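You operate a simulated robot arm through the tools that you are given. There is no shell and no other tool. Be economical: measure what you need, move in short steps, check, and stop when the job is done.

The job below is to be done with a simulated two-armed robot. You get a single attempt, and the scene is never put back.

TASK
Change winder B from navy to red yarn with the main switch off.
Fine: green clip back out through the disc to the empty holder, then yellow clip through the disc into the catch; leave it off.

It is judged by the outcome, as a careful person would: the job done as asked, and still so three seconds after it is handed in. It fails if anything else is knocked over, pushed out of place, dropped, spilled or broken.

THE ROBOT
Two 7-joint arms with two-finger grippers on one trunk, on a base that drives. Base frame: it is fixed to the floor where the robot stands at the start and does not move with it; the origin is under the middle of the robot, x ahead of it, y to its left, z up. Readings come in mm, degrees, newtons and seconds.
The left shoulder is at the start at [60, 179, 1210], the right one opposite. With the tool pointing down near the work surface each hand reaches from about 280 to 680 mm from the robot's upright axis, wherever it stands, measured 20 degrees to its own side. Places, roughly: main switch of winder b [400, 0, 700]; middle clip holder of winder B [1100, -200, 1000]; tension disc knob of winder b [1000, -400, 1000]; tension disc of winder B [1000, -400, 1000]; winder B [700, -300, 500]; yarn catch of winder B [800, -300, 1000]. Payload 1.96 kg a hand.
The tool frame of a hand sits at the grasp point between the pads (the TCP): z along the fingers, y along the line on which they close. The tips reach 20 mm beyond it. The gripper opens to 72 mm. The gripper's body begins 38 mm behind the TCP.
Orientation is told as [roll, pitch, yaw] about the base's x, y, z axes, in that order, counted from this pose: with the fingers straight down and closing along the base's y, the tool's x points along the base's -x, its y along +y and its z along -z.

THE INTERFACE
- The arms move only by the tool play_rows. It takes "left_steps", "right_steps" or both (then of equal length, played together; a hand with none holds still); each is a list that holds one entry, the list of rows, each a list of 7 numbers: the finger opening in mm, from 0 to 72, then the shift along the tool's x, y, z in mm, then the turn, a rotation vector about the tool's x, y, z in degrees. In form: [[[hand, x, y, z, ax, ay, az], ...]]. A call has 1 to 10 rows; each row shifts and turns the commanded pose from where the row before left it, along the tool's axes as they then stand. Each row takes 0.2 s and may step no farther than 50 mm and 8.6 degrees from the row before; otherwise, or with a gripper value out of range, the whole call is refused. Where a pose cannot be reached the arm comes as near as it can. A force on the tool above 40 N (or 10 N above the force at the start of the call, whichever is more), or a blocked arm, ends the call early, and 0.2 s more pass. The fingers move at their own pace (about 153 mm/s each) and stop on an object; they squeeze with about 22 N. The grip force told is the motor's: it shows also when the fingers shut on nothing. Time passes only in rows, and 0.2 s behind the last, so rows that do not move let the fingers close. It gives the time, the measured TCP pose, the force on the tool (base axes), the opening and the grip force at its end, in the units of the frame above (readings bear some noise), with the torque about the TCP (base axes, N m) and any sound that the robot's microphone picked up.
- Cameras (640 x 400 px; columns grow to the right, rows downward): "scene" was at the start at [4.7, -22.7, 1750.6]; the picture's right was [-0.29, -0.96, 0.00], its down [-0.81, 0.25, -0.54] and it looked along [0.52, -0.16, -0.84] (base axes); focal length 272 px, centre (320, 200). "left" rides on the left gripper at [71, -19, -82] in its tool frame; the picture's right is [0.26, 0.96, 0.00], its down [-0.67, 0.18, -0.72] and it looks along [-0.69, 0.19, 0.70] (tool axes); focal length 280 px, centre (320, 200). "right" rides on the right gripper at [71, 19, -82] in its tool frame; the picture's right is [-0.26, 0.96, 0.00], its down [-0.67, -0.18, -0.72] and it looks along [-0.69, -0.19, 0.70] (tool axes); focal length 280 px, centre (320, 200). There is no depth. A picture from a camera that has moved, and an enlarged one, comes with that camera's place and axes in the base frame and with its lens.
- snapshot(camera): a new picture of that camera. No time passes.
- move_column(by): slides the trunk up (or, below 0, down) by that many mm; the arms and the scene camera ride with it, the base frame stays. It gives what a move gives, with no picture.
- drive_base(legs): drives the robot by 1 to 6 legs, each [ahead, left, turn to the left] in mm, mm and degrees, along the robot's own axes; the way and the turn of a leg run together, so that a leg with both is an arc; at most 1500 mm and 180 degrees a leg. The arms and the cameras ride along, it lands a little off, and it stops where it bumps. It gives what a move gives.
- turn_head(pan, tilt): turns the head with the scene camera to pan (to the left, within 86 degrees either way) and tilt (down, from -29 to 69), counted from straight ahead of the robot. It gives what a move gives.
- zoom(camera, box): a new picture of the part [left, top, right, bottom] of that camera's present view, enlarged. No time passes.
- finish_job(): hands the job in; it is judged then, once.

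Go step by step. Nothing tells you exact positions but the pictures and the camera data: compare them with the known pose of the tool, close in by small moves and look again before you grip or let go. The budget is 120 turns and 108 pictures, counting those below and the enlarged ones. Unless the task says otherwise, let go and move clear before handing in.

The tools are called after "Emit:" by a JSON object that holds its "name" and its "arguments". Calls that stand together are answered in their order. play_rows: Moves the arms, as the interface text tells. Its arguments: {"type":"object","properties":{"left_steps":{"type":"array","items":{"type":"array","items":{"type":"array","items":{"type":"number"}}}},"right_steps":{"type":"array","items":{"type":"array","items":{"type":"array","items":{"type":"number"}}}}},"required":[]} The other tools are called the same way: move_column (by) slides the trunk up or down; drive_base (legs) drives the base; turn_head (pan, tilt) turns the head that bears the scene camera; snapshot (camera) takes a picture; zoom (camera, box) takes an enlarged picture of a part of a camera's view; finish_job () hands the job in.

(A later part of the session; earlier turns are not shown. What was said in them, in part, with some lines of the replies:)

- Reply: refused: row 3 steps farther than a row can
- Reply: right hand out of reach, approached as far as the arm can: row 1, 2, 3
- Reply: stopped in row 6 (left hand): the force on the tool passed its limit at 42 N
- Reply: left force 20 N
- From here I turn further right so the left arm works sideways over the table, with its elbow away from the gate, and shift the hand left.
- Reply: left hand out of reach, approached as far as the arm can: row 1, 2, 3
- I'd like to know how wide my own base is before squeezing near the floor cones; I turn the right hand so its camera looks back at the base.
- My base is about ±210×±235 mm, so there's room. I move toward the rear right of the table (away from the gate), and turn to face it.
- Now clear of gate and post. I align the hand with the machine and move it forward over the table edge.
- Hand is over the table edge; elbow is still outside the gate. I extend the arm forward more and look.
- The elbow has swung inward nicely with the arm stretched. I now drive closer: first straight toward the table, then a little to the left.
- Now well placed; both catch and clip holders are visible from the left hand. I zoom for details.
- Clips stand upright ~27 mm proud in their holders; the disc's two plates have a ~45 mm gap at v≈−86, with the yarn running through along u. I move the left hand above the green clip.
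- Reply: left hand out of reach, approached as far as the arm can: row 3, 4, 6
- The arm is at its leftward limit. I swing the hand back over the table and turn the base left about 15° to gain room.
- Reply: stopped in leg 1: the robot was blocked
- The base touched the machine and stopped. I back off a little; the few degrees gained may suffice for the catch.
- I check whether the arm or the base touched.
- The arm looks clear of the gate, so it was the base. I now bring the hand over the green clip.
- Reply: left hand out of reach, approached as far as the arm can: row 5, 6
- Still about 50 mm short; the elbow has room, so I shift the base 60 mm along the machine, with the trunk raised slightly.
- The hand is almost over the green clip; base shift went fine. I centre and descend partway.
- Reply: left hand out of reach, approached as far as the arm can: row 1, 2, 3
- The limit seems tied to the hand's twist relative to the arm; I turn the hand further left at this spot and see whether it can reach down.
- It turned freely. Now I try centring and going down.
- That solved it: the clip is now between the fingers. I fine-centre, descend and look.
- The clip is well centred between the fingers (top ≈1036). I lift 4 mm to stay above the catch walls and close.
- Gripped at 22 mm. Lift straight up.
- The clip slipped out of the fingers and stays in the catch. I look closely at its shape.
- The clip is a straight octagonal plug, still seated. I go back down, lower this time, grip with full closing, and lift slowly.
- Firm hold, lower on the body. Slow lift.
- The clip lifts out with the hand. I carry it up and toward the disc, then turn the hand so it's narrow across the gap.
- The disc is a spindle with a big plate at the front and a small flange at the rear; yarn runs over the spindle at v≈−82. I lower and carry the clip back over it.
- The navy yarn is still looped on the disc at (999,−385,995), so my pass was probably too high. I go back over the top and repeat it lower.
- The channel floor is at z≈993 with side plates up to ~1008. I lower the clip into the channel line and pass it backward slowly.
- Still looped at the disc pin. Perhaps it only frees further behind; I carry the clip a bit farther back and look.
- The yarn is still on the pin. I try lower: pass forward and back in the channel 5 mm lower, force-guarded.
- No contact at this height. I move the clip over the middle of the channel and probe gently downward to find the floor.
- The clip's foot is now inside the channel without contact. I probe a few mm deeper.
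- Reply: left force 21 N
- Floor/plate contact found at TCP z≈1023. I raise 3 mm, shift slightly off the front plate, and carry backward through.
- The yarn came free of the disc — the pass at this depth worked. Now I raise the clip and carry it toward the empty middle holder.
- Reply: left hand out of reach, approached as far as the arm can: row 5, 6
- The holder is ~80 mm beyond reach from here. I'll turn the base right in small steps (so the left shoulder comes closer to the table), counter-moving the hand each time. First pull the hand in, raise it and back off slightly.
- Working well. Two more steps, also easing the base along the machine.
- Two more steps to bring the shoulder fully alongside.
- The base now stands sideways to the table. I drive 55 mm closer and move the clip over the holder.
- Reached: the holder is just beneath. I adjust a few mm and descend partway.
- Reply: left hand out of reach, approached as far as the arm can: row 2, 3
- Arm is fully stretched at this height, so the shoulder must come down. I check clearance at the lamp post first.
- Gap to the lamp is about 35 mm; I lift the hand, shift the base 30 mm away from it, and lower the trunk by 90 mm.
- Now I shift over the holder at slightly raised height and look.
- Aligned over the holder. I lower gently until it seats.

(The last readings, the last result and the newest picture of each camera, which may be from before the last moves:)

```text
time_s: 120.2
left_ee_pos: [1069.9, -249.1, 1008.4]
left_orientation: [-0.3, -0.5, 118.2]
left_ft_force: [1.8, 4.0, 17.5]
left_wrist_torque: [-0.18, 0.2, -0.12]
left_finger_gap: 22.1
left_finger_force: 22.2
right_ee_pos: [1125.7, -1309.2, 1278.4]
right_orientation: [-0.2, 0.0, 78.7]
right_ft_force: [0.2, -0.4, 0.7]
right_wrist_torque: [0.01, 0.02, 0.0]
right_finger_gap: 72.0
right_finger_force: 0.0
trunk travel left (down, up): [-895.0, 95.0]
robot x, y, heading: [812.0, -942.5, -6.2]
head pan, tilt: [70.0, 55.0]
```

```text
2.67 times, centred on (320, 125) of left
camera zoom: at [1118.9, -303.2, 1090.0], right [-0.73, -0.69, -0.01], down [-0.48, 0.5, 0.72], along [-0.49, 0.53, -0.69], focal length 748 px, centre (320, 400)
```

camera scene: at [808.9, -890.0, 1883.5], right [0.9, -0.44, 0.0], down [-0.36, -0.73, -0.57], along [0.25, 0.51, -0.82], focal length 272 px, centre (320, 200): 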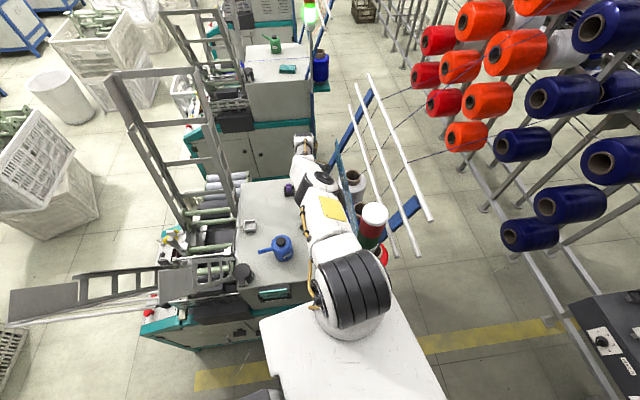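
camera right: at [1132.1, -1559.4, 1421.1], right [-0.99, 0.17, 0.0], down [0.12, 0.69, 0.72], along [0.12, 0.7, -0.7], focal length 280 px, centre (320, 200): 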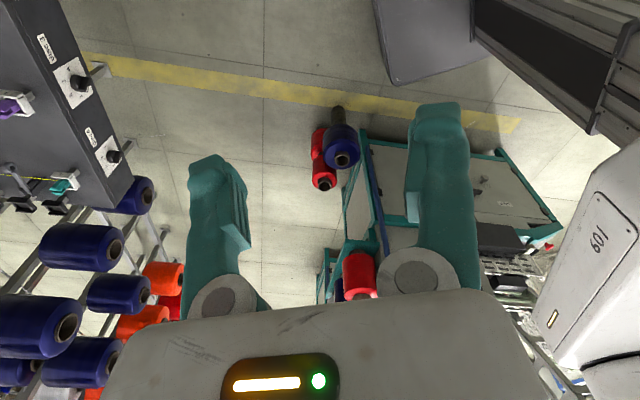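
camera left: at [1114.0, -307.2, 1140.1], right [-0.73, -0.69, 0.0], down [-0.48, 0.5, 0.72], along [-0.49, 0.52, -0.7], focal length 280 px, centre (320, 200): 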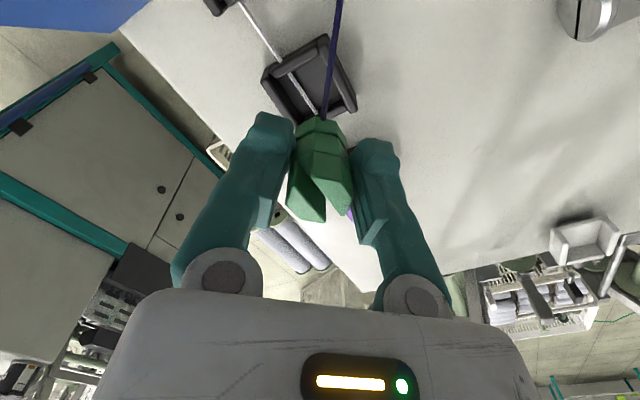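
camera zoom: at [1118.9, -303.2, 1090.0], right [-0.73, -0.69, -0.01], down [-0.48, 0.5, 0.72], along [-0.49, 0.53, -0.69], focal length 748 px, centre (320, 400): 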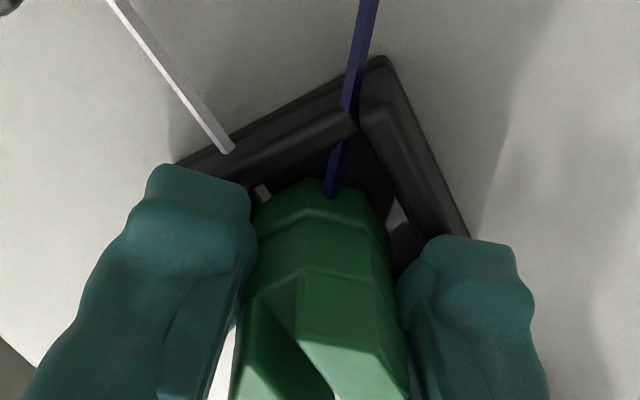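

Contact at 17 N; possibly a fingertip on the frame wall. I lift 3 mm, shift 3 mm away from that wall, and lower again.

Emit:
{"name": "play_rows", "arguments": {"left_steps": [[[0, 0, 0, -4, 0, 0, 0], [0, 0, -3, 0, 0, 0, 0], [0, 0, 0, 3, 0, 0, 0], [0, 0, 0, 2, 0, 0, 0], [0, 0, 0, 1, 0, 0, 0], [0, 0, 0, 1, 0, 0, 0]]]}}

Emit:
{"name": "zoom", "arguments": {"camera": "left", "box": [200, 50, 440, 200]}}

```text
time_s: 121.6
left_ee_pos: [1069.5, -248.0, 1007.7]
left_orientation: [-0.6, -0.5, 118.1]
left_ft_force: [-4.7, -1.6, 33.1]
left_wrist_torque: [-0.48, 0.54, -0.15]
left_finger_gap: 22.2
left_finger_force: 22.2
right_ee_pos: [1123.9, -1313.2, 1279.2]
right_orientation: [-0.2, -0.2, 78.6]
right_ft_force: [-0.5, 0.2, -0.2]
right_wrist_torque: [-0.01, -0.03, 0.01]
right_finger_gap: 71.8
right_finger_force: 0.0
trunk travel left (down, up): [-895.0, 95.0]
robot x, y, heading: [816.1, -943.3, -6.5]
head pan, tilt: [70.0, 55.0]
```

```text
2.67 times, centred on (320, 125) of left
camera zoom: at [1119.2, -303.1, 1089.6], right [-0.73, -0.69, -0.01], down [-0.48, 0.5, 0.72], along [-0.49, 0.53, -0.69], focal length 748 px, centre (320, 400)
```

zoom: 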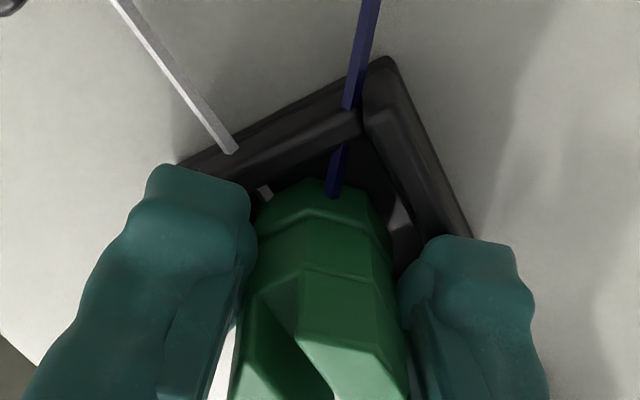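

The right fingertip is resting on the frame wall; the clip's foot is within the frame a few mm above the floor. I relieve the load and open.

Emit:
{"name": "play_rows", "arguments": {"left_steps": [[[0, 0, 0, -2, 0, 0, 0], [0, 0, 1, 0, 0, 0, 0], [30, 0, 0, 0, 0, 0, 0], [48, 0, 0, 0, 0, 0, 0], [48, 0, 0, 0, 0, 0, 0]]]}}

Emit:
{"name": "zoom", "arguments": {"camera": "left", "box": [200, 50, 440, 200]}}

```text
time_s: 122.7
left_ee_pos: [1075.3, -246.5, 1008.6]
left_orientation: [-0.7, -0.5, 118.0]
left_ft_force: [5.4, -0.5, 13.6]
left_wrist_torque: [-0.18, 0.22, 0.19]
left_finger_gap: 45.7
left_finger_force: 0.0
right_ee_pos: [1126.2, -1309.8, 1278.2]
right_orientation: [0.0, -0.1, 78.7]
right_ft_force: [-0.9, -0.3, 0.4]
right_wrist_torque: [-0.02, -0.01, 0.01]
right_finger_gap: 71.9
right_finger_force: 0.1
trunk travel left (down, up): [-895.0, 95.0]
robot x, y, heading: [812.1, -939.3, -6.3]
head pan, tilt: [70.0, 55.0]
stopped in row 5 (left hand): the force on the tool passed its limit at 44 N (the readings are from after the stop); the commanded pose is now the measured one
```

```text
2.67 times, centred on (320, 125) of left
camera zoom: at [1124.3, -301.0, 1090.5], right [-0.73, -0.68, -0.01], down [-0.48, 0.5, 0.72], along [-0.48, 0.53, -0.7], focal length 748 px, centre (320, 400)
```

zoom: 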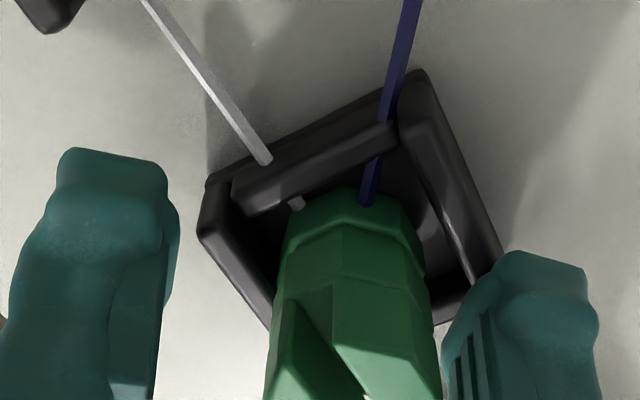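

The finger pushed against the frame wall while opening, but the clip is in the holder. I raise the hand gently.

Emit:
{"name": "play_rows", "arguments": {"left_steps": [[[45, 0, 0, -4, 0, 0, 0], [46, 0, 0, -8, 0, 0, 0], [50, 0, 0, -15, 0, 0, 0], [50, 0, 0, -25, 0, 0, 0], [50, 0, 0, 0, 0, 0, 0]]]}}

Emit:
{"name": "snapshot", "arguments": {"camera": "left"}}

```text
time_s: 123.9
left_ee_pos: [1074.4, -245.4, 1059.3]
left_orientation: [-0.5, -0.3, 117.9]
left_ft_force: [-0.8, -0.1, 0.3]
left_wrist_torque: [0.01, 0.03, -0.02]
left_finger_gap: 50.0
left_finger_force: 0.1
right_ee_pos: [1126.5, -1308.4, 1278.6]
right_orientation: [-0.2, 0.1, 78.8]
right_ft_force: [0.4, 0.6, -0.9]
right_wrist_torque: [0.01, 0.01, 0.01]
right_finger_gap: 72.1
right_finger_force: 0.0
trunk travel left (down, up): [-895.0, 95.0]
robot x, y, heading: [809.8, -939.0, -6.2]
head pan, tilt: [70.0, 55.0]
```

```text
13 pictures are left
camera left: at [1123.2, -299.8, 1140.6], right [-0.73, -0.68, -0.01], down [-0.48, 0.5, 0.72], along [-0.49, 0.53, -0.7], focal length 280 px, centre (320, 200)
```

left: 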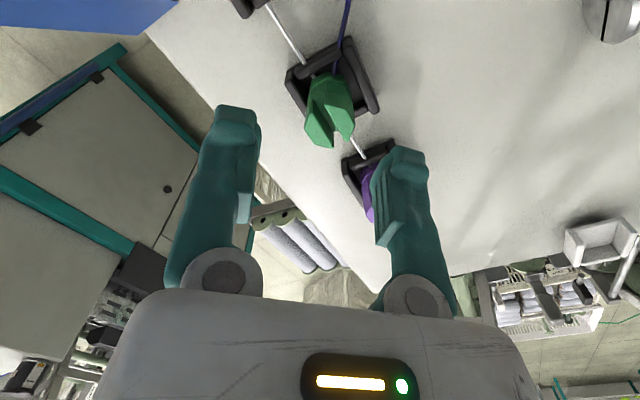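

Green is upright in the middle holder. Now to the yellow clip at about (1140,−276): move over it and descend partway.

Emit:
{"name": "play_rows", "arguments": {"left_steps": [[[50, 0, 0, -15, 0, 0, 0], [50, 20, -15, 0, 0, 0, 0], [50, 20, -15, 0, 0, 0, 0], [50, 18, -14, 0, 0, 0, 0], [50, 0, 0, 15, 0, 0, 0], [50, 0, 0, 15, 0, 0, 0], [50, 0, 0, 0, 0, 0, 0]]]}}

Emit:
{"name": "zoom", "arguments": {"camera": "left", "box": [160, 40, 480, 240]}}

```text
time_s: 124.6
left_ee_pos: [1093.3, -255.7, 1075.4]
left_orientation: [-0.1, -0.8, 118.7]
left_ft_force: [-11.9, -0.1, 6.8]
left_wrist_torque: [-0.61, -1.91, -0.86]
left_finger_gap: 49.8
left_finger_force: 0.1
right_ee_pos: [1123.6, -1307.5, 1279.4]
right_orientation: [-0.3, 0.0, 78.8]
right_ft_force: [0.2, -0.3, 0.0]
right_wrist_torque: [0.01, -0.02, 0.03]
right_finger_gap: 72.1
right_finger_force: 0.1
trunk travel left (down, up): [-895.0, 95.0]
robot x, y, heading: [811.9, -944.9, -5.7]
head pan, tilt: [70.0, 55.0]
stopped in row 3 (left hand): the force on the tool passed its limit at 45 N (the readings are from after the stop); the commanded pose is now the measured one
```

```text
2.00 times, centred on (320, 140) of left
camera zoom: at [1145.2, -310.4, 1155.3], right [-0.72, -0.69, -0.01], down [-0.48, 0.49, 0.72], along [-0.5, 0.53, -0.69], focal length 561 px, centre (320, 320)
```

zoom: 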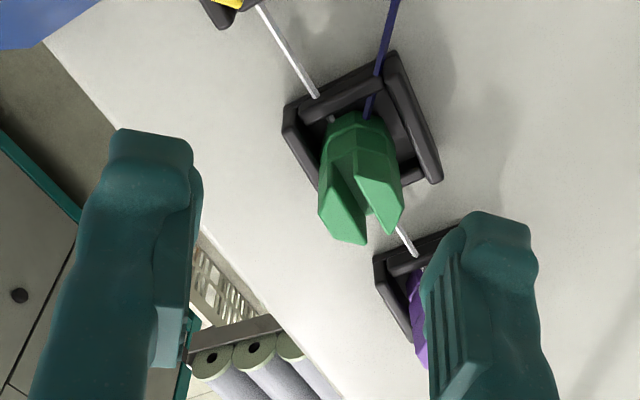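

The hand's camera side met the perforated creel plate behind the yellow clip, so it must be approached with the camera turned away and the wrist leaning back. I retreat, then shift the base 125 mm along to make that pose reachable.

Emit:
{"name": "play_rows", "arguments": {"left_steps": [[[50, -10, 0, 0, 0, 0, 0], [50, -15, 0, -15, 0, 0, 0], [50, 0, 0, -15, 0, 0, 0], [50, 0, 0, 0, 0, 0, 0]]]}}

Emit:
{"name": "drive_base", "arguments": {"legs": [[-123, 23, 0]]}}

Emit:
{"name": "play_rows", "arguments": {"left_steps": [[[50, 25, -7, 0, 0, 0, 0], [50, 25, -7, 0, 0, 0, 0], [50, 25, -7, 0, 0, 0, 0], [50, 25, -7, 0, 0, 0, 0], [50, 25, -7, 0, 0, 0, 0], [50, 10, 0, 0, 0, 0, 0], [50, 0, 0, 0, 0, 0, 0]]]}}

Emit:
{"name": "snapshot", "arguments": {"camera": "scene"}}

```text
time_s: 125.6
left_ee_pos: [1085.2, -234.2, 1103.8]
left_orientation: [-0.1, -0.8, 118.6]
left_ft_force: [-0.2, 0.5, 0.0]
left_wrist_torque: [-0.01, 0.0, 0.05]
left_finger_gap: 49.8
left_finger_force: 0.1
right_ee_pos: [1125.4, -1306.2, 1278.7]
right_orientation: [0.0, 0.2, 78.8]
right_ft_force: [0.5, 0.6, -0.4]
right_wrist_torque: [-0.03, 0.03, 0.02]
right_finger_gap: 71.9
right_finger_force: 0.1
trunk travel left (down, up): [-895.0, 95.0]
robot x, y, heading: [810.8, -940.7, -6.1]
head pan, tilt: [70.0, 55.0]
```

```text
time_s: 126.9
left_ee_pos: [962.8, -196.6, 1105.6]
left_orientation: [-0.1, -0.9, 118.8]
left_ft_force: [-0.6, 0.3, 0.1]
left_wrist_torque: [0.03, 0.03, -0.01]
left_finger_gap: 50.1
left_finger_force: 0.0
right_ee_pos: [1007.9, -1268.5, 1278.2]
right_orientation: [-0.1, 0.1, 79.0]
right_ft_force: [0.1, 0.4, 0.3]
right_wrist_torque: [0.0, 0.0, 0.02]
right_finger_gap: 72.1
right_finger_force: 0.0
trunk travel left (down, up): [-895.0, 95.0]
robot x, y, heading: [691.7, -905.8, -6.1]
head pan, tilt: [70.0, 55.0]
```

```text
time_s: 128.5
left_ee_pos: [1057.1, -298.5, 1102.2]
left_orientation: [-0.1, -0.9, 118.8]
left_ft_force: [0.5, 0.8, 0.0]
left_wrist_torque: [-0.01, -0.01, 0.0]
left_finger_gap: 49.9
left_finger_force: 0.0
right_ee_pos: [1005.7, -1268.4, 1279.9]
right_orientation: [-0.1, 0.1, 78.9]
right_ft_force: [0.0, -0.1, 0.4]
right_wrist_torque: [-0.03, -0.01, 0.0]
right_finger_gap: 72.1
right_finger_force: 0.1
trunk travel left (down, up): [-895.0, 95.0]
robot x, y, heading: [692.1, -904.4, -5.9]
head pan, tilt: [70.0, 55.0]
```

```text
11 pictures are left
camera scene: at [660.3, -836.1, 1793.5], right [0.9, -0.44, 0.0], down [-0.36, -0.74, -0.57], along [0.25, 0.52, -0.82], focal length 272 px, centre (320, 200)
```

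scene: 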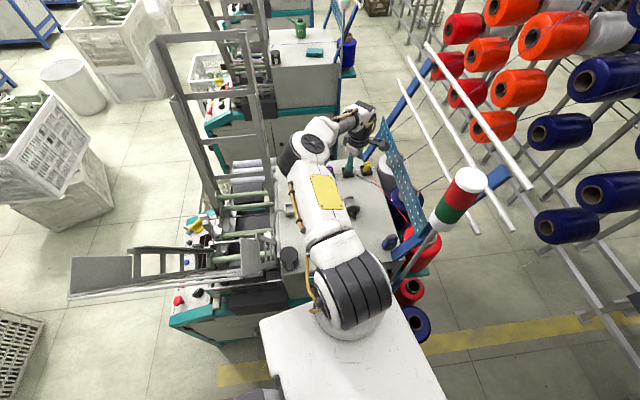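

Clear of gate and post. Now I turn the hand so its camera side faces away from the plate, then lean the wrist.

Emit:
{"name": "play_rows", "arguments": {"left_steps": [[[50, 0, 0, 0, 0, 0, 8.5], [50, 0, 0, 0, 0, 0, 8.5], [50, 0, 0, 0, 0, 0, 8.5], [50, 0, 0, 0, 0, 0, 8.5], [50, 0, 0, 0, 0, 0, 8.5], [50, 0, 0, 0, 0, 0, 8.5], [50, 0, 0, 0, 0, 0, 8.5], [50, 0, 0, 0, 0, 0, 8.5], [50, 0, 0, 0, 0, 0, 8.5], [50, 0, 0, 0, 0, 0, 8.5]]]}}

Emit:
{"name": "play_rows", "arguments": {"left_steps": [[[50, 0, 0, 0, 0, 0, 6], [50, 0, 0, 0, 0, -7, 0], [50, 0, 0, 0, 0, -7, 0], [50, 0, 0, 0, 0, -6, 0], [50, 0, 0, 0, 0, 0, 0]]]}}

```text
time_s: 130.7
left_ee_pos: [1057.3, -297.5, 1102.4]
left_orientation: [0.9, -0.1, 33.7]
left_ft_force: [-0.4, -0.6, -0.5]
left_wrist_torque: [-0.01, -0.02, 0.01]
left_finger_gap: 49.8
left_finger_force: 0.1
right_ee_pos: [1007.2, -1268.3, 1278.5]
right_orientation: [-0.2, 0.1, 79.1]
right_ft_force: [0.0, 0.6, 0.0]
right_wrist_torque: [0.02, -0.01, -0.02]
right_finger_gap: 72.1
right_finger_force: 0.1
trunk travel left (down, up): [-895.0, 95.0]
robot x, y, heading: [692.6, -905.8, -6.2]
head pan, tilt: [70.0, 55.0]
```

```text
time_s: 131.9
left_ee_pos: [1058.4, -297.9, 1103.6]
left_orientation: [0.9, -20.3, 33.5]
left_ft_force: [-0.2, -0.3, 0.2]
left_wrist_torque: [-0.01, -0.02, 0.01]
left_finger_gap: 50.0
left_finger_force: 0.2
left hand out of reach, approached as far as the arm can: row 1
right_ee_pos: [1007.5, -1270.2, 1279.1]
right_orientation: [-0.3, 0.0, 79.0]
right_ft_force: [-0.1, -0.2, 0.6]
right_wrist_torque: [0.0, 0.0, 0.02]
right_finger_gap: 71.9
right_finger_force: 0.0
trunk travel left (down, up): [-895.0, 95.0]
robot x, y, heading: [692.8, -907.0, -6.0]
head pan, tilt: [70.0, 55.0]
```

The lean works (tool tips now point outward). I move over the yellow clip, finish the yaw, and look.

Emit:
{"name": "play_rows", "arguments": {"left_steps": [[[50, -20.3, -9, 22, 0, 0, 0], [50, -20.3, -9, 22, 0, 0, 0], [50, -20.3, -9, 22, 0, 0, 0], [50, 0, 0, 0, 1.88, 0, 5.17], [50, 0, 0, 0, 0, 0, 0]]]}}

Emit:
{"name": "snapshot", "arguments": {"camera": "left"}}

```text
time_s: 133.1
left_ee_pos: [1138.4, -275.4, 1060.6]
left_orientation: [0.9, -20.2, 30.7]
left_ft_force: [-0.1, 0.3, -0.3]
left_wrist_torque: [0.0, 0.03, -0.01]
left_finger_gap: 50.2
left_finger_force: 0.0
right_ee_pos: [1006.4, -1268.9, 1280.2]
right_orientation: [-0.2, 0.1, 79.0]
right_ft_force: [0.4, 0.4, 0.8]
right_wrist_torque: [-0.01, 0.03, 0.0]
right_finger_gap: 72.1
right_finger_force: 0.1
trunk travel left (down, up): [-895.0, 95.0]
robot x, y, heading: [685.7, -904.4, -6.0]
head pan, tilt: [70.0, 55.0]
```

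```text
10 pictures are left
camera left: at [1067.3, -341.8, 1112.7], right [-0.71, 0.7, -0.08], down [0.24, 0.34, 0.91], along [0.66, 0.62, -0.41], focal length 280 px, centre (320, 200)
```

left: 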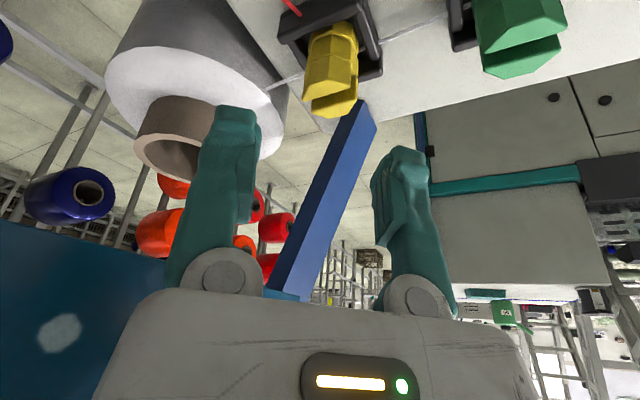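

I have a clear view of yellow from this angle; the plate is just left of the hand. I descend vertically onto it.

Emit:
{"name": "play_rows", "arguments": {"left_steps": [[[50, 3.2, 0.4, 11.1, 0, 0, 0], [50, 3.2, 0.4, 11.1, 0, 0, 0], [50, 3.2, 0.4, 11.1, 0, 0, 0], [50, 3.2, 0.4, 11.1, 0, 0, 0], [50, 0, 0, 0, 0, 0, 0]]]}}

Emit:
{"name": "zoom", "arguments": {"camera": "left", "box": [200, 20, 440, 220]}}

```text
time_s: 134.3
left_ee_pos: [1138.1, -275.2, 1060.4]
left_orientation: [1.0, -20.1, 30.7]
left_ft_force: [0.4, 0.0, 0.7]
left_wrist_torque: [0.01, -0.02, -0.01]
left_finger_gap: 50.1
left_finger_force: 0.1
left hand out of reach, approached as far as the arm can: row 1, 2, 3, 4
right_ee_pos: [1006.6, -1269.6, 1278.6]
right_orientation: [-0.2, 0.1, 79.1]
right_ft_force: [0.2, 0.4, 0.0]
right_wrist_torque: [-0.01, -0.01, 0.0]
right_finger_gap: 72.2
right_finger_force: 0.1
trunk travel left (down, up): [-895.0, 95.0]
robot x, y, heading: [689.3, -904.6, -6.1]
head pan, tilt: [70.0, 55.0]
```

```text
2.00 times, centred on (320, 120) of left
camera zoom: at [1067.3, -341.7, 1112.7], right [-0.71, 0.7, -0.08], down [0.24, 0.34, 0.91], along [0.66, 0.62, -0.41], focal length 561 px, centre (320, 360)
```

zoom: 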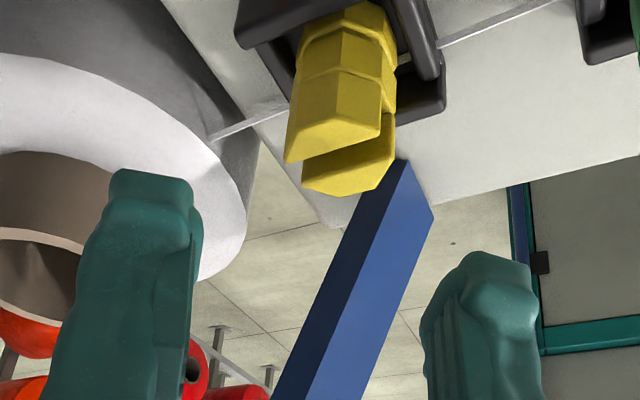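

The arm is at its limit, but the trunk can lower the hand straight down. Down 46 mm.

Emit:
{"name": "move_column", "arguments": {"by": -46}}

Emit:
{"name": "zoom", "arguments": {"camera": "left", "box": [200, 20, 440, 220]}}

```text
time_s: 135.2
left_ee_pos: [1138.6, -276.0, 1014.0]
left_orientation: [0.8, -20.3, 30.7]
left_ft_force: [0.7, 0.0, 0.7]
left_wrist_torque: [0.04, 0.0, 0.03]
left_finger_gap: 49.9
left_finger_force: 0.2
right_ee_pos: [1006.8, -1270.1, 1232.6]
right_orientation: [-0.1, 0.1, 79.0]
right_ft_force: [0.4, -0.1, 0.6]
right_wrist_torque: [0.02, 0.06, 0.01]
right_finger_gap: 71.8
right_finger_force: 0.0
trunk travel left (down, up): [-849.0, 141.0]
robot x, y, heading: [693.2, -910.3, -6.2]
head pan, tilt: [70.0, 55.0]
```

```text
2.00 times, centred on (320, 120) of left
camera zoom: at [1067.1, -341.8, 1066.9], right [-0.71, 0.7, -0.08], down [0.24, 0.34, 0.91], along [0.66, 0.62, -0.41], focal length 561 px, centre (320, 360)
```

zoom: 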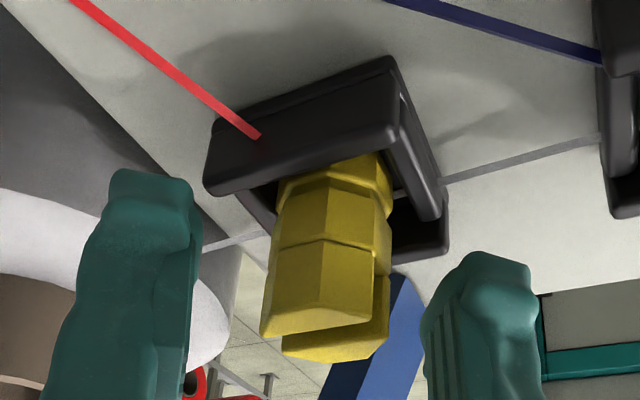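

The clip is centred between the fingers. I go 3 mm lower and close.

Emit:
{"name": "move_column", "arguments": {"by": -3}}

Emit:
{"name": "play_rows", "arguments": {"left_steps": [[[30, 0, 0, 0, 0, 0, 0], [0, 0, 0, 0, 0, 0, 0], [0, 0, 0, 0, 0, 0, 0], [0, 0, 0, 0, 0, 0, 0]]]}}

```text
time_s: 135.7
left_ee_pos: [1137.2, -275.9, 1011.7]
left_orientation: [1.0, -20.2, 30.7]
left_ft_force: [0.9, -1.0, 0.1]
left_wrist_torque: [0.01, -0.01, 0.0]
left_finger_gap: 50.2
left_finger_force: 0.0
right_ee_pos: [1006.1, -1269.5, 1230.6]
right_orientation: [-0.1, 0.0, 79.0]
right_ft_force: [-0.8, -1.0, -0.2]
right_wrist_torque: [-0.02, 0.0, -0.03]
right_finger_gap: 72.3
right_finger_force: 0.1
trunk travel left (down, up): [-846.0, 144.0]
robot x, y, heading: [690.0, -903.2, -6.0]
head pan, tilt: [70.0, 55.0]
```

```text
time_s: 136.7
left_ee_pos: [1137.8, -275.7, 1012.1]
left_orientation: [0.9, -20.2, 30.6]
left_ft_force: [0.0, 1.3, -0.3]
left_wrist_torque: [0.02, -0.02, 0.02]
left_finger_gap: 22.2
left_finger_force: 22.0
right_ee_pos: [1006.5, -1269.4, 1228.3]
right_orientation: [-0.2, 0.1, 79.1]
right_ft_force: [0.1, -0.1, -0.7]
right_wrist_torque: [-0.03, 0.02, 0.02]
right_finger_gap: 72.0
right_finger_force: 0.1
trunk travel left (down, up): [-846.0, 144.0]
robot x, y, heading: [689.2, -905.6, -5.9]
head pan, tilt: [70.0, 55.0]
```

Gripped at 22 mm. Lift slowly with the trunk, then check.

Emit:
{"name": "move_column", "arguments": {"by": 6}}

Emit:
{"name": "move_column", "arguments": {"by": 10}}

Emit:
{"name": "move_column", "arguments": {"by": 50}}

Emit:
{"name": "snapshot", "arguments": {"camera": "left"}}

```text
time_s: 137.2
left_ee_pos: [1137.7, -275.8, 1017.4]
left_orientation: [0.9, -20.1, 30.8]
left_ft_force: [1.0, 0.5, -0.1]
left_wrist_torque: [0.0, 0.0, 0.0]
left_finger_gap: 22.1
left_finger_force: 21.6
right_ee_pos: [1006.0, -1270.7, 1236.3]
right_orientation: [-0.2, 0.0, 79.1]
right_ft_force: [-0.4, -0.1, -0.3]
right_wrist_torque: [0.03, -0.02, -0.03]
right_finger_gap: 71.9
right_finger_force: 0.1
trunk travel left (down, up): [-852.0, 138.0]
robot x, y, heading: [687.2, -904.3, -5.8]
head pan, tilt: [70.0, 55.0]
```

```text
time_s: 137.8
left_ee_pos: [1138.2, -275.1, 1028.3]
left_orientation: [0.9, -20.2, 30.6]
left_ft_force: [-0.1, -0.3, 0.2]
left_wrist_torque: [0.01, -0.01, 0.02]
left_finger_gap: 22.1
left_finger_force: 21.6
right_ee_pos: [1005.1, -1270.0, 1245.4]
right_orientation: [-0.3, 0.0, 79.0]
right_ft_force: [-0.2, 0.2, 0.4]
right_wrist_torque: [-0.01, 0.0, 0.0]
right_finger_gap: 72.0
right_finger_force: 0.1
trunk travel left (down, up): [-862.0, 128.0]
robot x, y, heading: [688.6, -902.7, -5.9]
head pan, tilt: [70.0, 55.0]
```

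```text
time_s: 138.7
left_ee_pos: [1137.2, -275.7, 1077.1]
left_orientation: [0.9, -20.1, 30.7]
left_ft_force: [-0.3, -0.3, -0.6]
left_wrist_torque: [0.01, 0.0, 0.0]
left_finger_gap: 21.9
left_finger_force: 22.0
right_ee_pos: [1006.9, -1268.6, 1296.7]
right_orientation: [-0.2, 0.0, 78.9]
right_ft_force: [-0.3, 0.0, 0.5]
right_wrist_torque: [-0.02, 0.02, 0.01]
right_finger_gap: 71.8
right_finger_force: 0.1
trunk travel left (down, up): [-912.0, 78.0]
robot x, y, heading: [690.4, -905.8, -5.9]
head pan, tilt: [70.0, 55.0]
```

```text
7 pictures are left
camera left: at [1067.5, -341.6, 1129.6], right [-0.71, 0.7, -0.08], down [0.24, 0.34, 0.91], along [0.66, 0.62, -0.42], focal length 280 px, centre (320, 200)
```

left: 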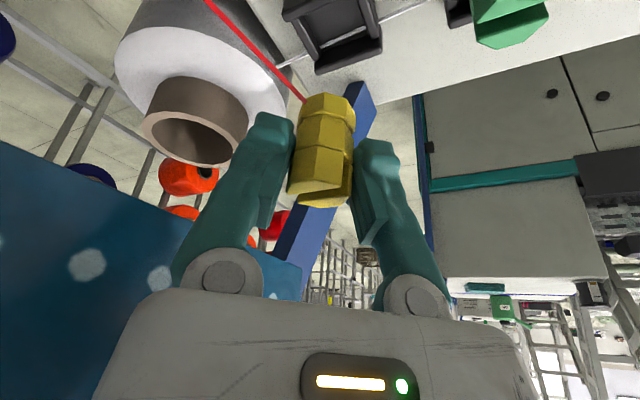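

Yellow is held with its red yarn. I carry it behind the disc and turn the hand about the vertical so it is narrow across the channel.

Emit:
{"name": "play_rows", "arguments": {"left_steps": [[[0, 29, -21.9, -10.55, 0, 0, 0], [0, 29, -21.9, -10.55, 0, 0, 0], [0, 29, -21.9, -10.55, 0, 0, 0], [0, 29, -21.9, -10.55, 0, 0, 0], [0, 0, 0, 0, -2.41, 0, -6.63], [0, 0, 0, 0, -2.41, 0, -6.63], [0, 0, 0, 0, -2.41, 0, -6.63], [0, 0, 0, 0, -2.41, 0, -6.63], [0, 0, 0, 0, -2.41, 0, -6.63], [0, 0, 0, 0, -2.41, 0, -6.63]]]}}

```text
time_s: 140.9
left_ee_pos: [1078.4, -416.3, 1076.4]
left_orientation: [0.6, -20.8, 73.2]
left_ft_force: [-0.7, 0.6, -1.3]
left_wrist_torque: [0.01, 0.01, 0.0]
left_finger_gap: 22.2
left_finger_force: 22.0
right_ee_pos: [1006.4, -1269.9, 1297.1]
right_orientation: [-0.2, 0.0, 79.1]
right_ft_force: [-0.1, -0.1, 0.0]
right_wrist_torque: [0.0, 0.0, 0.01]
right_finger_gap: 72.1
right_finger_force: 0.1
trunk travel left (down, up): [-912.0, 78.0]
robot x, y, heading: [693.5, -899.6, -6.0]
head pan, tilt: [70.0, 55.0]
```

Behind the disc, aligned. I lower, move to mid-channel and probe down gently for the floor.

Emit:
{"name": "play_rows", "arguments": {"left_steps": [[[0, 6, 0, 16, 0, 0, 0], [0, 6, 0, 16, 0, 0, 0], [0, 0, 17, 0, 0, 0, 0], [0, 0, 17, 0, 0, 0, 0], [0, 0, 17, 0, 0, 0, 0], [0, 0, 17, 0, 0, 0, 0], [0, 0, 16, 0, 0, 0, 0], [0, 0.7, 0, 1.9, 0, 0, 0], [0, 0.7, 0, 1.9, 0, 0, 0], [0, 0, 0, 0, 0, 0, 0]]]}}

Emit:
{"name": "zoom", "arguments": {"camera": "left", "box": [160, 0, 480, 200]}}

```text
time_s: 143.1
left_ee_pos: [996.3, -389.1, 1039.5]
left_orientation: [0.5, -20.7, 73.1]
left_ft_force: [0.2, -0.7, -0.3]
left_wrist_torque: [0.0, 0.02, -0.02]
left_finger_gap: 22.3
left_finger_force: 21.6
right_ee_pos: [1006.8, -1269.8, 1296.4]
right_orientation: [-0.1, 0.2, 79.0]
right_ft_force: [-0.6, -0.4, -0.5]
right_wrist_torque: [-0.02, 0.05, 0.03]
right_finger_gap: 72.0
right_finger_force: 0.0
trunk travel left (down, up): [-912.0, 78.0]
robot x, y, heading: [688.1, -901.8, -6.2]
head pan, tilt: [70.0, 55.0]
```

```text
2.00 times, centred on (320, 100) of left
camera zoom: at [988.0, -486.9, 1091.4], right [-1.0, 0.04, -0.08], down [-0.06, 0.41, 0.91], along [0.07, 0.91, -0.41], focal length 561 px, centre (320, 400)
```

zoom: 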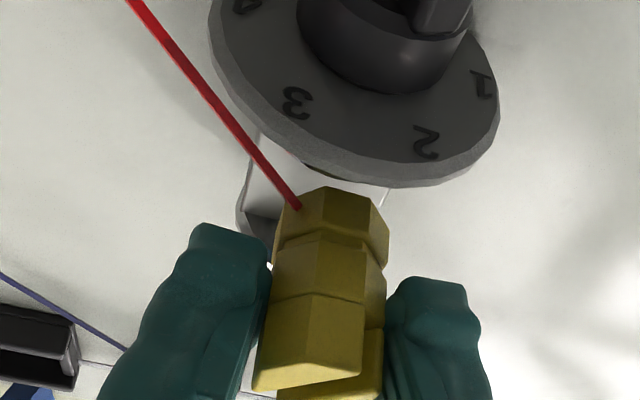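

Over the channel with room below. I continue down in small steps.

Emit:
{"name": "play_rows", "arguments": {"left_steps": [[[0, 0.7, 0, 1.9, 0, 0, 0], [0, 0.7, 0, 1.9, 0, 0, 0], [0, 0.7, 0, 1.9, 0, 0, 0], [0, 0.36, 0, 0.94, 0, 0, 0], [0, 0.36, 0, 0.94, 0, 0, 0], [0, 0, 0, 0, 0, 0, 0]]]}}

```text
time_s: 144.5
left_ee_pos: [995.1, -389.3, 1031.1]
left_orientation: [0.5, -20.7, 73.2]
left_ft_force: [0.6, 1.6, 0.5]
left_wrist_torque: [0.02, 0.0, -0.01]
left_finger_gap: 22.2
left_finger_force: 21.8
right_ee_pos: [1006.7, -1269.1, 1296.0]
right_orientation: [-0.2, 0.1, 79.1]
right_ft_force: [0.2, 0.9, -0.1]
right_wrist_torque: [-0.03, 0.01, -0.01]
right_finger_gap: 72.1
right_finger_force: 0.1
trunk travel left (down, up): [-912.0, 78.0]
robot x, y, heading: [691.2, -906.6, -6.1]
head pan, tilt: [70.0, 55.0]
```

Emit:
{"name": "play_rows", "arguments": {"left_steps": [[[0, 0.36, 0, 0.94, 0, 0, 0], [0, 0.36, 0, 0.94, 0, 0, 0], [0, 0.36, 0, 0.94, 0, 0, 0], [0, 0, 0, 0, 0, 0, 0]]]}}

```text
time_s: 145.5
left_ee_pos: [996.6, -389.9, 1027.0]
left_orientation: [0.7, -20.7, 73.3]
left_ft_force: [-0.4, 1.4, 1.5]
left_wrist_torque: [0.01, -0.01, -0.03]
left_finger_gap: 22.1
left_finger_force: 22.3
right_ee_pos: [1005.8, -1269.9, 1295.5]
right_orientation: [-0.2, 0.1, 79.1]
right_ft_force: [-0.1, -0.3, -0.8]
right_wrist_torque: [0.01, -0.02, -0.02]
right_finger_gap: 72.2
right_finger_force: 0.1
trunk travel left (down, up): [-912.0, 78.0]
robot x, y, heading: [692.2, -905.5, -5.9]
head pan, tilt: [70.0, 55.0]
```

No clear contact yet at 1027; two more millimetres.

Emit:
{"name": "play_rows", "arguments": {"left_steps": [[[0, 0.36, 0, 0.94, 0, 0, 0], [0, 0.36, 0, 0.94, 0, 0, 0], [0, 0, 0, 0, 0, 0, 0]]]}}

Emit:
{"name": "zoom", "arguments": {"camera": "left", "box": [160, 0, 480, 200]}}

```text
time_s: 146.3
left_ee_pos: [996.7, -390.7, 1025.6]
left_orientation: [0.6, -20.8, 73.2]
left_ft_force: [-0.5, 1.0, 5.2]
left_wrist_torque: [-0.02, 0.02, -0.02]
left_finger_gap: 22.2
left_finger_force: 21.8
right_ee_pos: [1006.0, -1268.6, 1295.3]
right_orientation: [-0.3, 0.1, 79.0]
right_ft_force: [-0.1, -0.8, -1.3]
right_wrist_torque: [-0.01, 0.01, -0.04]
right_finger_gap: 72.0
right_finger_force: 0.0
trunk travel left (down, up): [-912.0, 78.0]
robot x, y, heading: [689.7, -907.2, -6.1]
head pan, tilt: [70.0, 55.0]
```

```text
2.00 times, centred on (320, 100) of left
camera zoom: at [988.3, -486.8, 1077.5], right [-1.0, 0.04, -0.08], down [-0.06, 0.41, 0.91], along [0.07, 0.91, -0.41], focal length 561 px, centre (320, 400)
```

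zoom: 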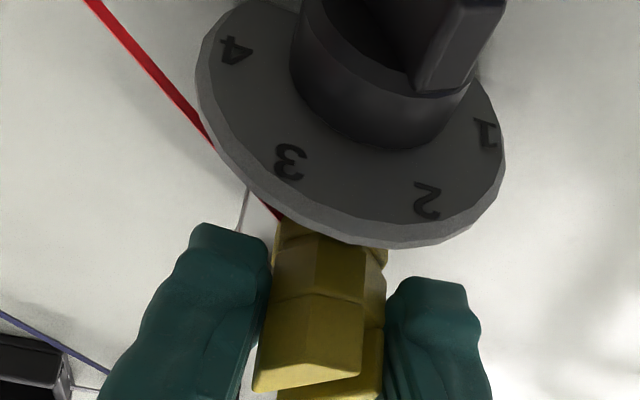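

Floor found at TCP ≈1026, same relation as before. I raise 1.5 mm, go back behind, then sweep forward through the channel.

Emit:
{"name": "play_rows", "arguments": {"left_steps": [[[0, -0.5, 0, -1.4, 0, 0, 0], [0, 0, -17, 0, 0, 0, 0], [0, 0, -17, 0, 0, 0, 0], [0, 0, -17, 0, 0, 0, 0], [0, 0, 0, 0, 0, 0, 0], [0, 0, 12, 0, 0, 0, 0], [0, 0, 12, 0, 0, 0, 0], [0, 0, 12, 0, 0, 0, 0], [0, 0, 12, 0, 0, 0, 0], [0, 0, 12, 0, 0, 0, 0]]]}}

Emit:
{"name": "play_rows", "arguments": {"left_steps": [[[0, 0, 12, 0, 0, 0, 0], [0, 0, 12, 0, 0, 0, 0], [0, 0, 15, 0, 0, 0, 0], [0, 0, 15, 0, 0, 0, 0], [0, 0, 15, 0, 0, 0, 0], [0, 0, 0, 0, 0, 0, 0]]]}}

Emit:
{"name": "zoom", "arguments": {"camera": "left", "box": [0, 0, 480, 300]}}

```text
time_s: 148.5
left_ee_pos: [988.1, -386.4, 1026.0]
left_orientation: [0.5, -20.7, 73.2]
left_ft_force: [1.0, 0.3, 0.7]
left_wrist_torque: [-0.03, -0.06, 0.01]
left_finger_gap: 22.4
left_finger_force: 22.0
right_ee_pos: [1005.9, -1269.9, 1296.0]
right_orientation: [-0.1, 0.0, 78.9]
right_ft_force: [-0.1, -0.2, -0.5]
right_wrist_torque: [-0.03, 0.03, -0.02]
right_finger_gap: 71.8
right_finger_force: 0.1
trunk travel left (down, up): [-912.0, 78.0]
robot x, y, heading: [691.5, -908.2, -6.1]
head pan, tilt: [70.0, 55.0]
```

```text
time_s: 149.9
left_ee_pos: [920.2, -369.9, 1028.3]
left_orientation: [0.6, -20.7, 73.2]
left_ft_force: [-0.2, -0.2, -0.5]
left_wrist_torque: [0.01, 0.01, 0.02]
left_finger_gap: 22.3
left_finger_force: 22.1
right_ee_pos: [1006.9, -1268.8, 1296.0]
right_orientation: [-0.1, 0.0, 79.0]
right_ft_force: [-0.1, -0.4, 0.3]
right_wrist_torque: [0.02, 0.01, 0.02]
right_finger_gap: 71.9
right_finger_force: 0.0
trunk travel left (down, up): [-912.0, 78.0]
robot x, y, heading: [689.7, -905.1, -6.1]
head pan, tilt: [70.0, 55.0]
```

```text
1.33 times, centred on (240, 150) of left
camera zoom: at [912.0, -467.2, 1078.5], right [-1.0, 0.04, -0.08], down [-0.06, 0.41, 0.91], along [0.07, 0.91, -0.41], focal length 374 px, centre (427, 267)
```

zoom: 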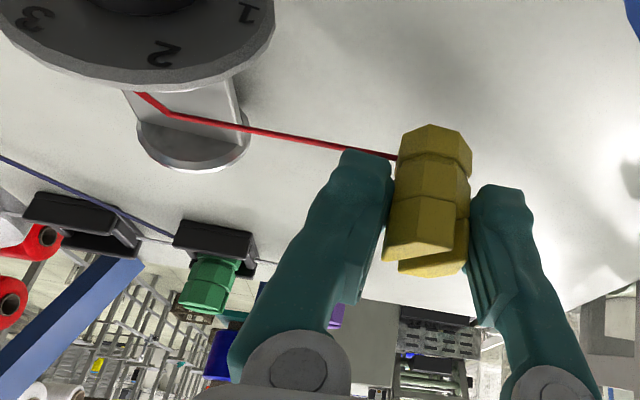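

The red yarn now bends through the disc — threaded. For the catch I need the former base pose, so I raise, extend the hand, then arc the base back in small legs.

Emit:
{"name": "move_column", "arguments": {"by": 75}}

Emit:
{"name": "play_rows", "arguments": {"left_steps": [[[0, -29.5, -14.3, 11.2, 0, 0, 0], [0, -29.5, -14.3, 11.2, 0, 0, 0], [0, -29.5, -14.3, 11.2, 0, 0, 0], [0, -29.5, -14.3, 11.2, 0, 0, 0], [0, 0, 0, 0, 0, 0, 0]]]}}

Emit:
{"name": "drive_base", "arguments": {"legs": [[56, -41, 10], [48, -50, 10]]}}

```text
time_s: 151.1
left_ee_pos: [919.4, -370.5, 1102.9]
left_orientation: [0.5, -20.7, 73.2]
left_ft_force: [-0.3, 0.7, 0.0]
left_wrist_torque: [0.0, -0.02, 0.02]
left_finger_gap: 22.2
left_finger_force: 21.8
right_ee_pos: [1004.9, -1270.5, 1371.7]
right_orientation: [-0.2, 0.1, 79.0]
right_ft_force: [0.3, 0.0, -0.7]
right_wrist_torque: [-0.01, 0.01, 0.05]
right_finger_gap: 72.0
right_finger_force: 0.1
trunk travel left (down, up): [-987.0, 3.0]
robot x, y, heading: [690.3, -908.7, -5.8]
head pan, tilt: [70.0, 55.0]
```

```text
time_s: 152.2
left_ee_pos: [1011.1, -264.3, 1101.4]
left_orientation: [0.6, -20.8, 73.2]
left_ft_force: [-0.7, 0.1, 0.7]
left_wrist_torque: [-0.01, -0.04, -0.03]
left_finger_gap: 22.2
left_finger_force: 22.0
right_ee_pos: [1005.1, -1269.8, 1371.9]
right_orientation: [-0.2, 0.1, 79.1]
right_ft_force: [0.7, 0.1, 0.5]
right_wrist_torque: [0.0, 0.02, 0.01]
right_finger_gap: 72.0
right_finger_force: 0.1
trunk travel left (down, up): [-987.0, 3.0]
robot x, y, heading: [689.0, -902.0, -6.0]
head pan, tilt: [70.0, 55.0]
```

```text
time_s: 154.0
left_ee_pos: [874.8, -274.5, 1100.9]
left_orientation: [0.4, -20.7, 93.5]
left_ft_force: [-0.7, 0.8, 0.2]
left_wrist_torque: [-0.02, -0.03, 0.04]
left_finger_gap: 22.4
left_finger_force: 21.5
right_ee_pos: [1216.8, -1218.7, 1372.7]
right_orientation: [-0.3, 0.3, 99.3]
right_ft_force: [0.0, 0.5, 0.6]
right_wrist_torque: [-0.03, -0.05, -0.01]
right_finger_gap: 71.8
right_finger_force: 0.1
trunk travel left (down, up): [-987.0, 3.0]
robot x, y, heading: [798.6, -990.3, 14.2]
head pan, tilt: [70.0, 55.0]
```

Going well. One more hand shift and two more legs.

Emit:
{"name": "play_rows", "arguments": {"left_steps": [[[0, 11.4, -32.8, -4.3, 0, 0, 0], [0, 11.4, -32.8, -4.3, 0, 0, 0], [0, 0, 0, 0, 0, 0, 0]]]}}

Emit:
{"name": "drive_base", "arguments": {"legs": [[40, -57, 10], [30, -63, 10]]}}

Emit:
{"name": "snapshot", "arguments": {"camera": "scene"}}

```text
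time_s: 154.8
left_ee_pos: [948.1, -298.6, 1099.8]
left_orientation: [0.6, -20.8, 93.4]
left_ft_force: [1.0, -0.3, -1.0]
left_wrist_torque: [-0.01, 0.0, 0.01]
left_finger_gap: 22.4
left_finger_force: 21.6
right_ee_pos: [1222.4, -1220.8, 1371.4]
right_orientation: [-0.1, 0.0, 99.4]
right_ft_force: [-0.5, -0.6, -0.5]
right_wrist_torque: [0.02, 0.04, -0.02]
right_finger_gap: 71.9
right_finger_force: 0.1
trunk travel left (down, up): [-987.0, 3.0]
robot x, y, heading: [797.5, -986.8, 14.5]
head pan, tilt: [70.0, 55.0]
```

```text
time_s: 156.6
left_ee_pos: [809.2, -368.1, 1098.8]
left_orientation: [0.5, -20.6, 113.8]
left_ft_force: [0.4, -0.2, 0.4]
left_wrist_torque: [0.03, -0.04, -0.02]
left_finger_gap: 22.3
left_finger_force: 21.9
right_ee_pos: [1384.1, -1140.5, 1373.1]
right_orientation: [-0.3, 0.2, 119.5]
right_ft_force: [0.0, 0.4, 0.3]
right_wrist_torque: [-0.02, -0.03, -0.05]
right_finger_gap: 72.2
right_finger_force: 0.0
trunk travel left (down, up): [-987.0, 3.0]
robot x, y, heading: [911.2, -1071.3, 34.3]
head pan, tilt: [70.0, 55.0]
```

```text
3 pictures are left
camera scene: at [836.0, -1033.4, 1885.3], right [0.97, 0.25, 0.0], down [0.21, -0.79, -0.57], along [-0.14, 0.55, -0.82], focal length 272 px, centre (320, 200)
```

scene: 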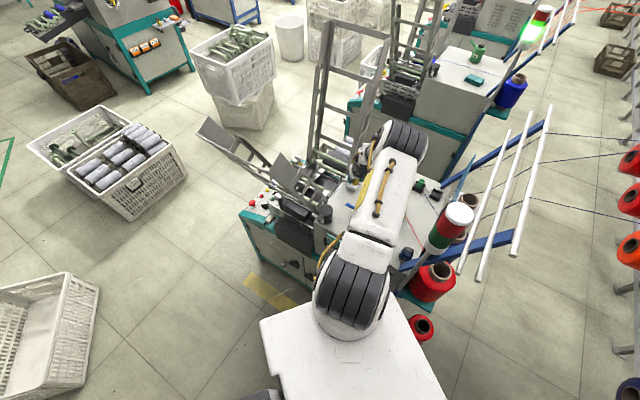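

The elbow has settled high over the table, well away from the gate. I bring the yellow clip over the catch and descend partway.

Emit:
{"name": "play_rows", "arguments": {"left_steps": [[[0, -23, -4.7, 8.7, 0, 0, 0], [0, -23, -4.7, 8.7, 0, 0, 0], [0, 0, 0, 0, -2.1, 0, -5.6], [0, 8.6, 0, 23, 0, 0, 0], [0, 7, 0, 18.7, 0, 0, 0], [0, 0, 0, 0, 0, 0, 0]]]}}

```text
time_s: 158.0
left_ee_pos: [800.9, -322.7, 1054.9]
left_orientation: [0.6, -20.7, 119.6]
left_ft_force: [0.1, -0.5, 0.4]
left_wrist_torque: [-0.02, -0.01, -0.01]
left_finger_gap: 22.3
left_finger_force: 22.2
right_ee_pos: [1387.6, -1142.3, 1370.2]
right_orientation: [-0.2, -0.1, 119.4]
right_ft_force: [0.5, 0.1, -0.8]
right_wrist_torque: [-0.01, -0.02, 0.0]
right_finger_gap: 71.9
right_finger_force: 0.0
trunk travel left (down, up): [-987.0, 3.0]
robot x, y, heading: [905.0, -1068.9, 34.8]
head pan, tilt: [70.0, 55.0]
```

Emit:
{"name": "zoom", "arguments": {"camera": "left", "box": [180, 0, 460, 200]}}

```text
2.00 times, centred on (320, 100) of left
camera zoom: at [865.4, -395.0, 1107.0], right [-0.72, -0.69, -0.08], down [-0.34, 0.24, 0.91], along [-0.61, 0.68, -0.41], focal length 561 px, centre (320, 400)
```

zoom: 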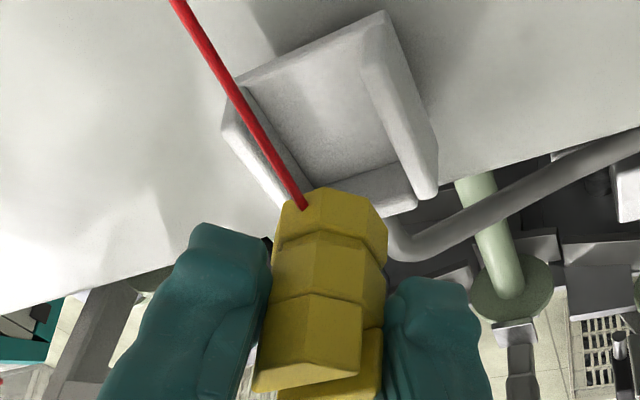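

Aligned with the catch. I correct 4 mm and lower to just above the expected seat (TCP ≈1026).

Emit:
{"name": "play_rows", "arguments": {"left_steps": [[[0, -4.1, 0.8, 1.5, 0, 0, 0], [0, 3.5, 0, 9.4, 0, 0, 0], [0, 3.5, 0, 9.4, 0, 0, 0], [0, 1.8, 0, 4.7, 0, 0, 0], [0, 0.36, 0, 0.94, 0, 0, 0], [0, 0.36, 0, 0.94, 0, 0, 0], [0, 0, 0, 0, 0, 0, 0]]]}}

```text
time_s: 159.6
left_ee_pos: [798.8, -318.8, 1029.1]
left_orientation: [0.5, -20.7, 119.6]
left_ft_force: [0.1, 0.8, 0.0]
left_wrist_torque: [0.0, -0.01, 0.0]
left_finger_gap: 22.4
left_finger_force: 22.0
right_ee_pos: [1386.4, -1141.7, 1370.4]
right_orientation: [-0.1, 0.1, 119.5]
right_ft_force: [0.4, -0.4, 0.4]
right_wrist_torque: [0.02, 0.01, -0.01]
right_finger_gap: 72.1
right_finger_force: 0.1
trunk travel left (down, up): [-987.0, 3.0]
robot x, y, heading: [911.1, -1067.1, 34.5]
head pan, tilt: [70.0, 55.0]
```

Emit:
{"name": "play_rows", "arguments": {"left_steps": [[[0, 0.36, 0, 0.94, 0, 0, 0], [0, 0.36, 0, 0.94, 0, 0, 0], [0, 0.36, 0, 0.94, 0, 0, 0], [0, 0, 0, 0, 0, 0, 0]]]}}

```text
time_s: 160.6
left_ee_pos: [796.8, -317.6, 1026.1]
left_orientation: [0.6, -20.9, 119.7]
left_ft_force: [-0.9, -0.5, 0.1]
left_wrist_torque: [0.01, -0.02, 0.0]
left_finger_gap: 22.3
left_finger_force: 21.7
right_ee_pos: [1388.3, -1142.1, 1371.1]
right_orientation: [-0.2, 0.1, 119.5]
right_ft_force: [0.7, -0.2, 0.4]
right_wrist_torque: [0.04, 0.0, 0.01]
right_finger_gap: 72.0
right_finger_force: 0.0
trunk travel left (down, up): [-987.0, 3.0]
robot x, y, heading: [909.3, -1070.1, 34.3]
head pan, tilt: [70.0, 55.0]
```

No contact yet; a few more careful millimetres.

Emit:
{"name": "play_rows", "arguments": {"left_steps": [[[0, 0.36, 0, 0.94, 0, 0, 0], [0, 0.36, 0, 0.94, 0, 0, 0], [0, 0.36, 0, 0.94, 0, 0, 0], [0, 0, 0, 0, 0, 0, 0]]]}}

```text
time_s: 161.6
left_ee_pos: [798.2, -317.9, 1021.7]
left_orientation: [0.4, -20.7, 119.6]
left_ft_force: [0.4, 1.4, 1.3]
left_wrist_torque: [-0.01, 0.0, 0.0]
left_finger_gap: 22.3
left_finger_force: 22.0
right_ee_pos: [1387.3, -1142.2, 1371.2]
right_orientation: [-0.2, -0.1, 119.5]
right_ft_force: [0.0, -0.1, 0.3]
right_wrist_torque: [0.02, 0.01, 0.03]
right_finger_gap: 72.2
right_finger_force: 0.1
trunk travel left (down, up): [-987.0, 3.0]
robot x, y, heading: [909.8, -1068.1, 34.5]
head pan, tilt: [70.0, 55.0]
```

Emit:
{"name": "play_rows", "arguments": {"left_steps": [[[0, 0.36, 0, 0.94, 0, 0, 0], [0, 0.36, 0, 0.94, 0, 0, 0], [0, 0, 0, 0, 0, 0, 0]]]}}

```text
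time_s: 162.4
left_ee_pos: [796.1, -317.1, 1021.1]
left_orientation: [0.6, -20.9, 119.6]
left_ft_force: [1.2, 2.2, 9.9]
left_wrist_torque: [0.08, -0.04, 0.01]
left_finger_gap: 22.1
left_finger_force: 22.0
right_ee_pos: [1387.4, -1142.0, 1370.3]
right_orientation: [-0.2, 0.0, 119.5]
right_ft_force: [1.5, -0.2, 0.3]
right_wrist_torque: [0.0, 0.0, -0.01]
right_finger_gap: 72.1
right_finger_force: 0.1
trunk travel left (down, up): [-987.0, 3.0]
robot x, y, heading: [911.9, -1069.6, 34.2]
head pan, tilt: [70.0, 55.0]
```

Seated: 10 N central contact. I open the fingers modestly and lift away vertically.

Emit:
{"name": "play_rows", "arguments": {"left_steps": [[[26, 0, 0, 0, 0, 0, 0], [30, 0, 0, 0, 0, 0, 0], [36, 0, 0, 0, 0, 0, 0], [36, -1.8, 0, -4.7, 0, 0, 0], [40, -3.6, 0, -9.4, 0, 0, 0], [44, -7, 0, -18.7, 0, 0, 0], [50, -7, 0, -18.7, 0, 0, 0], [50, 0, 0, 0, 0, 0, 0]]]}}

Emit:
{"name": "snapshot", "arguments": {"camera": "left"}}

```text
time_s: 164.2
left_ee_pos: [797.7, -317.1, 1078.2]
left_orientation: [0.6, -20.8, 119.6]
left_ft_force: [0.0, -0.1, -0.5]
left_wrist_torque: [-0.01, -0.01, 0.0]
left_finger_gap: 49.9
left_finger_force: 0.0
right_ee_pos: [1388.5, -1140.0, 1370.6]
right_orientation: [-0.2, 0.1, 119.5]
right_ft_force: [0.1, 0.5, -0.9]
right_wrist_torque: [0.01, -0.03, 0.02]
right_finger_gap: 71.9
right_finger_force: 0.1
trunk travel left (down, up): [-987.0, 3.0]
robot x, y, heading: [909.2, -1066.8, 34.6]
head pan, tilt: [70.0, 55.0]
```

```text
1 pictures are left
camera left: at [861.1, -389.7, 1127.5], right [-0.72, -0.69, -0.08], down [-0.34, 0.24, 0.91], along [-0.61, 0.68, -0.41], focal length 280 px, centre (320, 200)
```

left: 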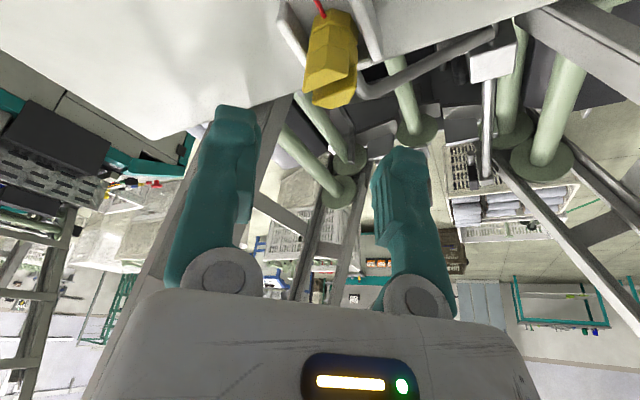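

The yellow clip stands in the catch. I lift the hand clear and take the last picture to verify everything.

Emit:
{"name": "play_rows", "arguments": {"left_steps": [[[50, -12, 0, -32, 0, 0, 0], [50, -12, -10, -32, 0, 0, 0], [50, 20, -30, 0, 0, 0, 0], [50, 20, -35, 0, 0, 0, 0], [50, 0, 0, 0, 0, 0, 0]]]}}

Emit:
{"name": "zoom", "arguments": {"camera": "left", "box": [0, 0, 640, 400]}}

```text
time_s: 165.4
left_ee_pos: [882.2, -312.4, 1130.1]
left_orientation: [0.5, -20.8, 119.7]
left_ft_force: [-0.2, -0.5, -1.2]
left_wrist_torque: [-0.04, 0.0, 0.01]
left_finger_gap: 49.9
left_finger_force: 0.1
right_ee_pos: [1387.3, -1141.2, 1371.5]
right_orientation: [-0.1, 0.2, 119.6]
right_ft_force: [0.2, 0.3, 0.6]
right_wrist_torque: [0.02, 0.02, 0.0]
right_finger_gap: 72.1
right_finger_force: 0.1
trunk travel left (down, up): [-987.0, 3.0]
robot x, y, heading: [910.3, -1070.8, 34.4]
head pan, tilt: [70.0, 55.0]
```

```text
1.00 times, centred on (320, 200) of left (not enlarged: the box is as wide or as high as the picture)
camera zoom: at [946.6, -385.6, 1180.4], right [-0.72, -0.69, -0.09], down [-0.34, 0.24, 0.91], along [-0.61, 0.68, -0.41], focal length 280 px, centre (320, 200)
```

zoom: 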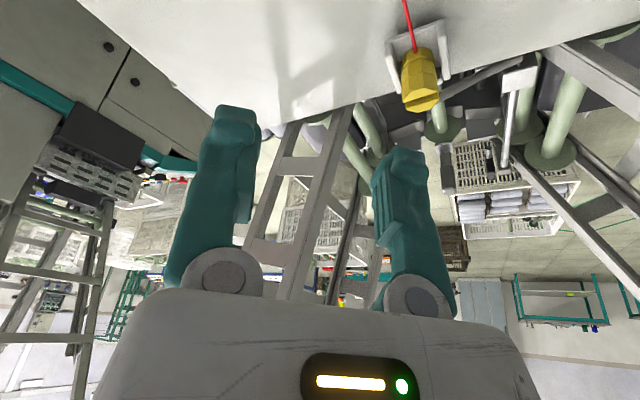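

The yellow clip stands upright in the catch with its red yarn coming from the disc. The green clip is in the middle holder, the switch is off and the hand is clear, so I hand in.

Emit:
{"name": "finish_job", "arguments": {}}

```text
The job is handed in.
```

Winder B is changed from navy to red yarn. The green clip is back in the middle holder, the yellow clip is through the disc and in the catch, and the main switch is off and stays off.

Along the way I bumped three fixed parts: the base touched the machine once, a finger pressed the middle holder's frame, and the hand touched the perforated plate by the yarn cones. I saw nothing moved or damaged by any of these, but I had no pictures left at the end to check the whole area again.
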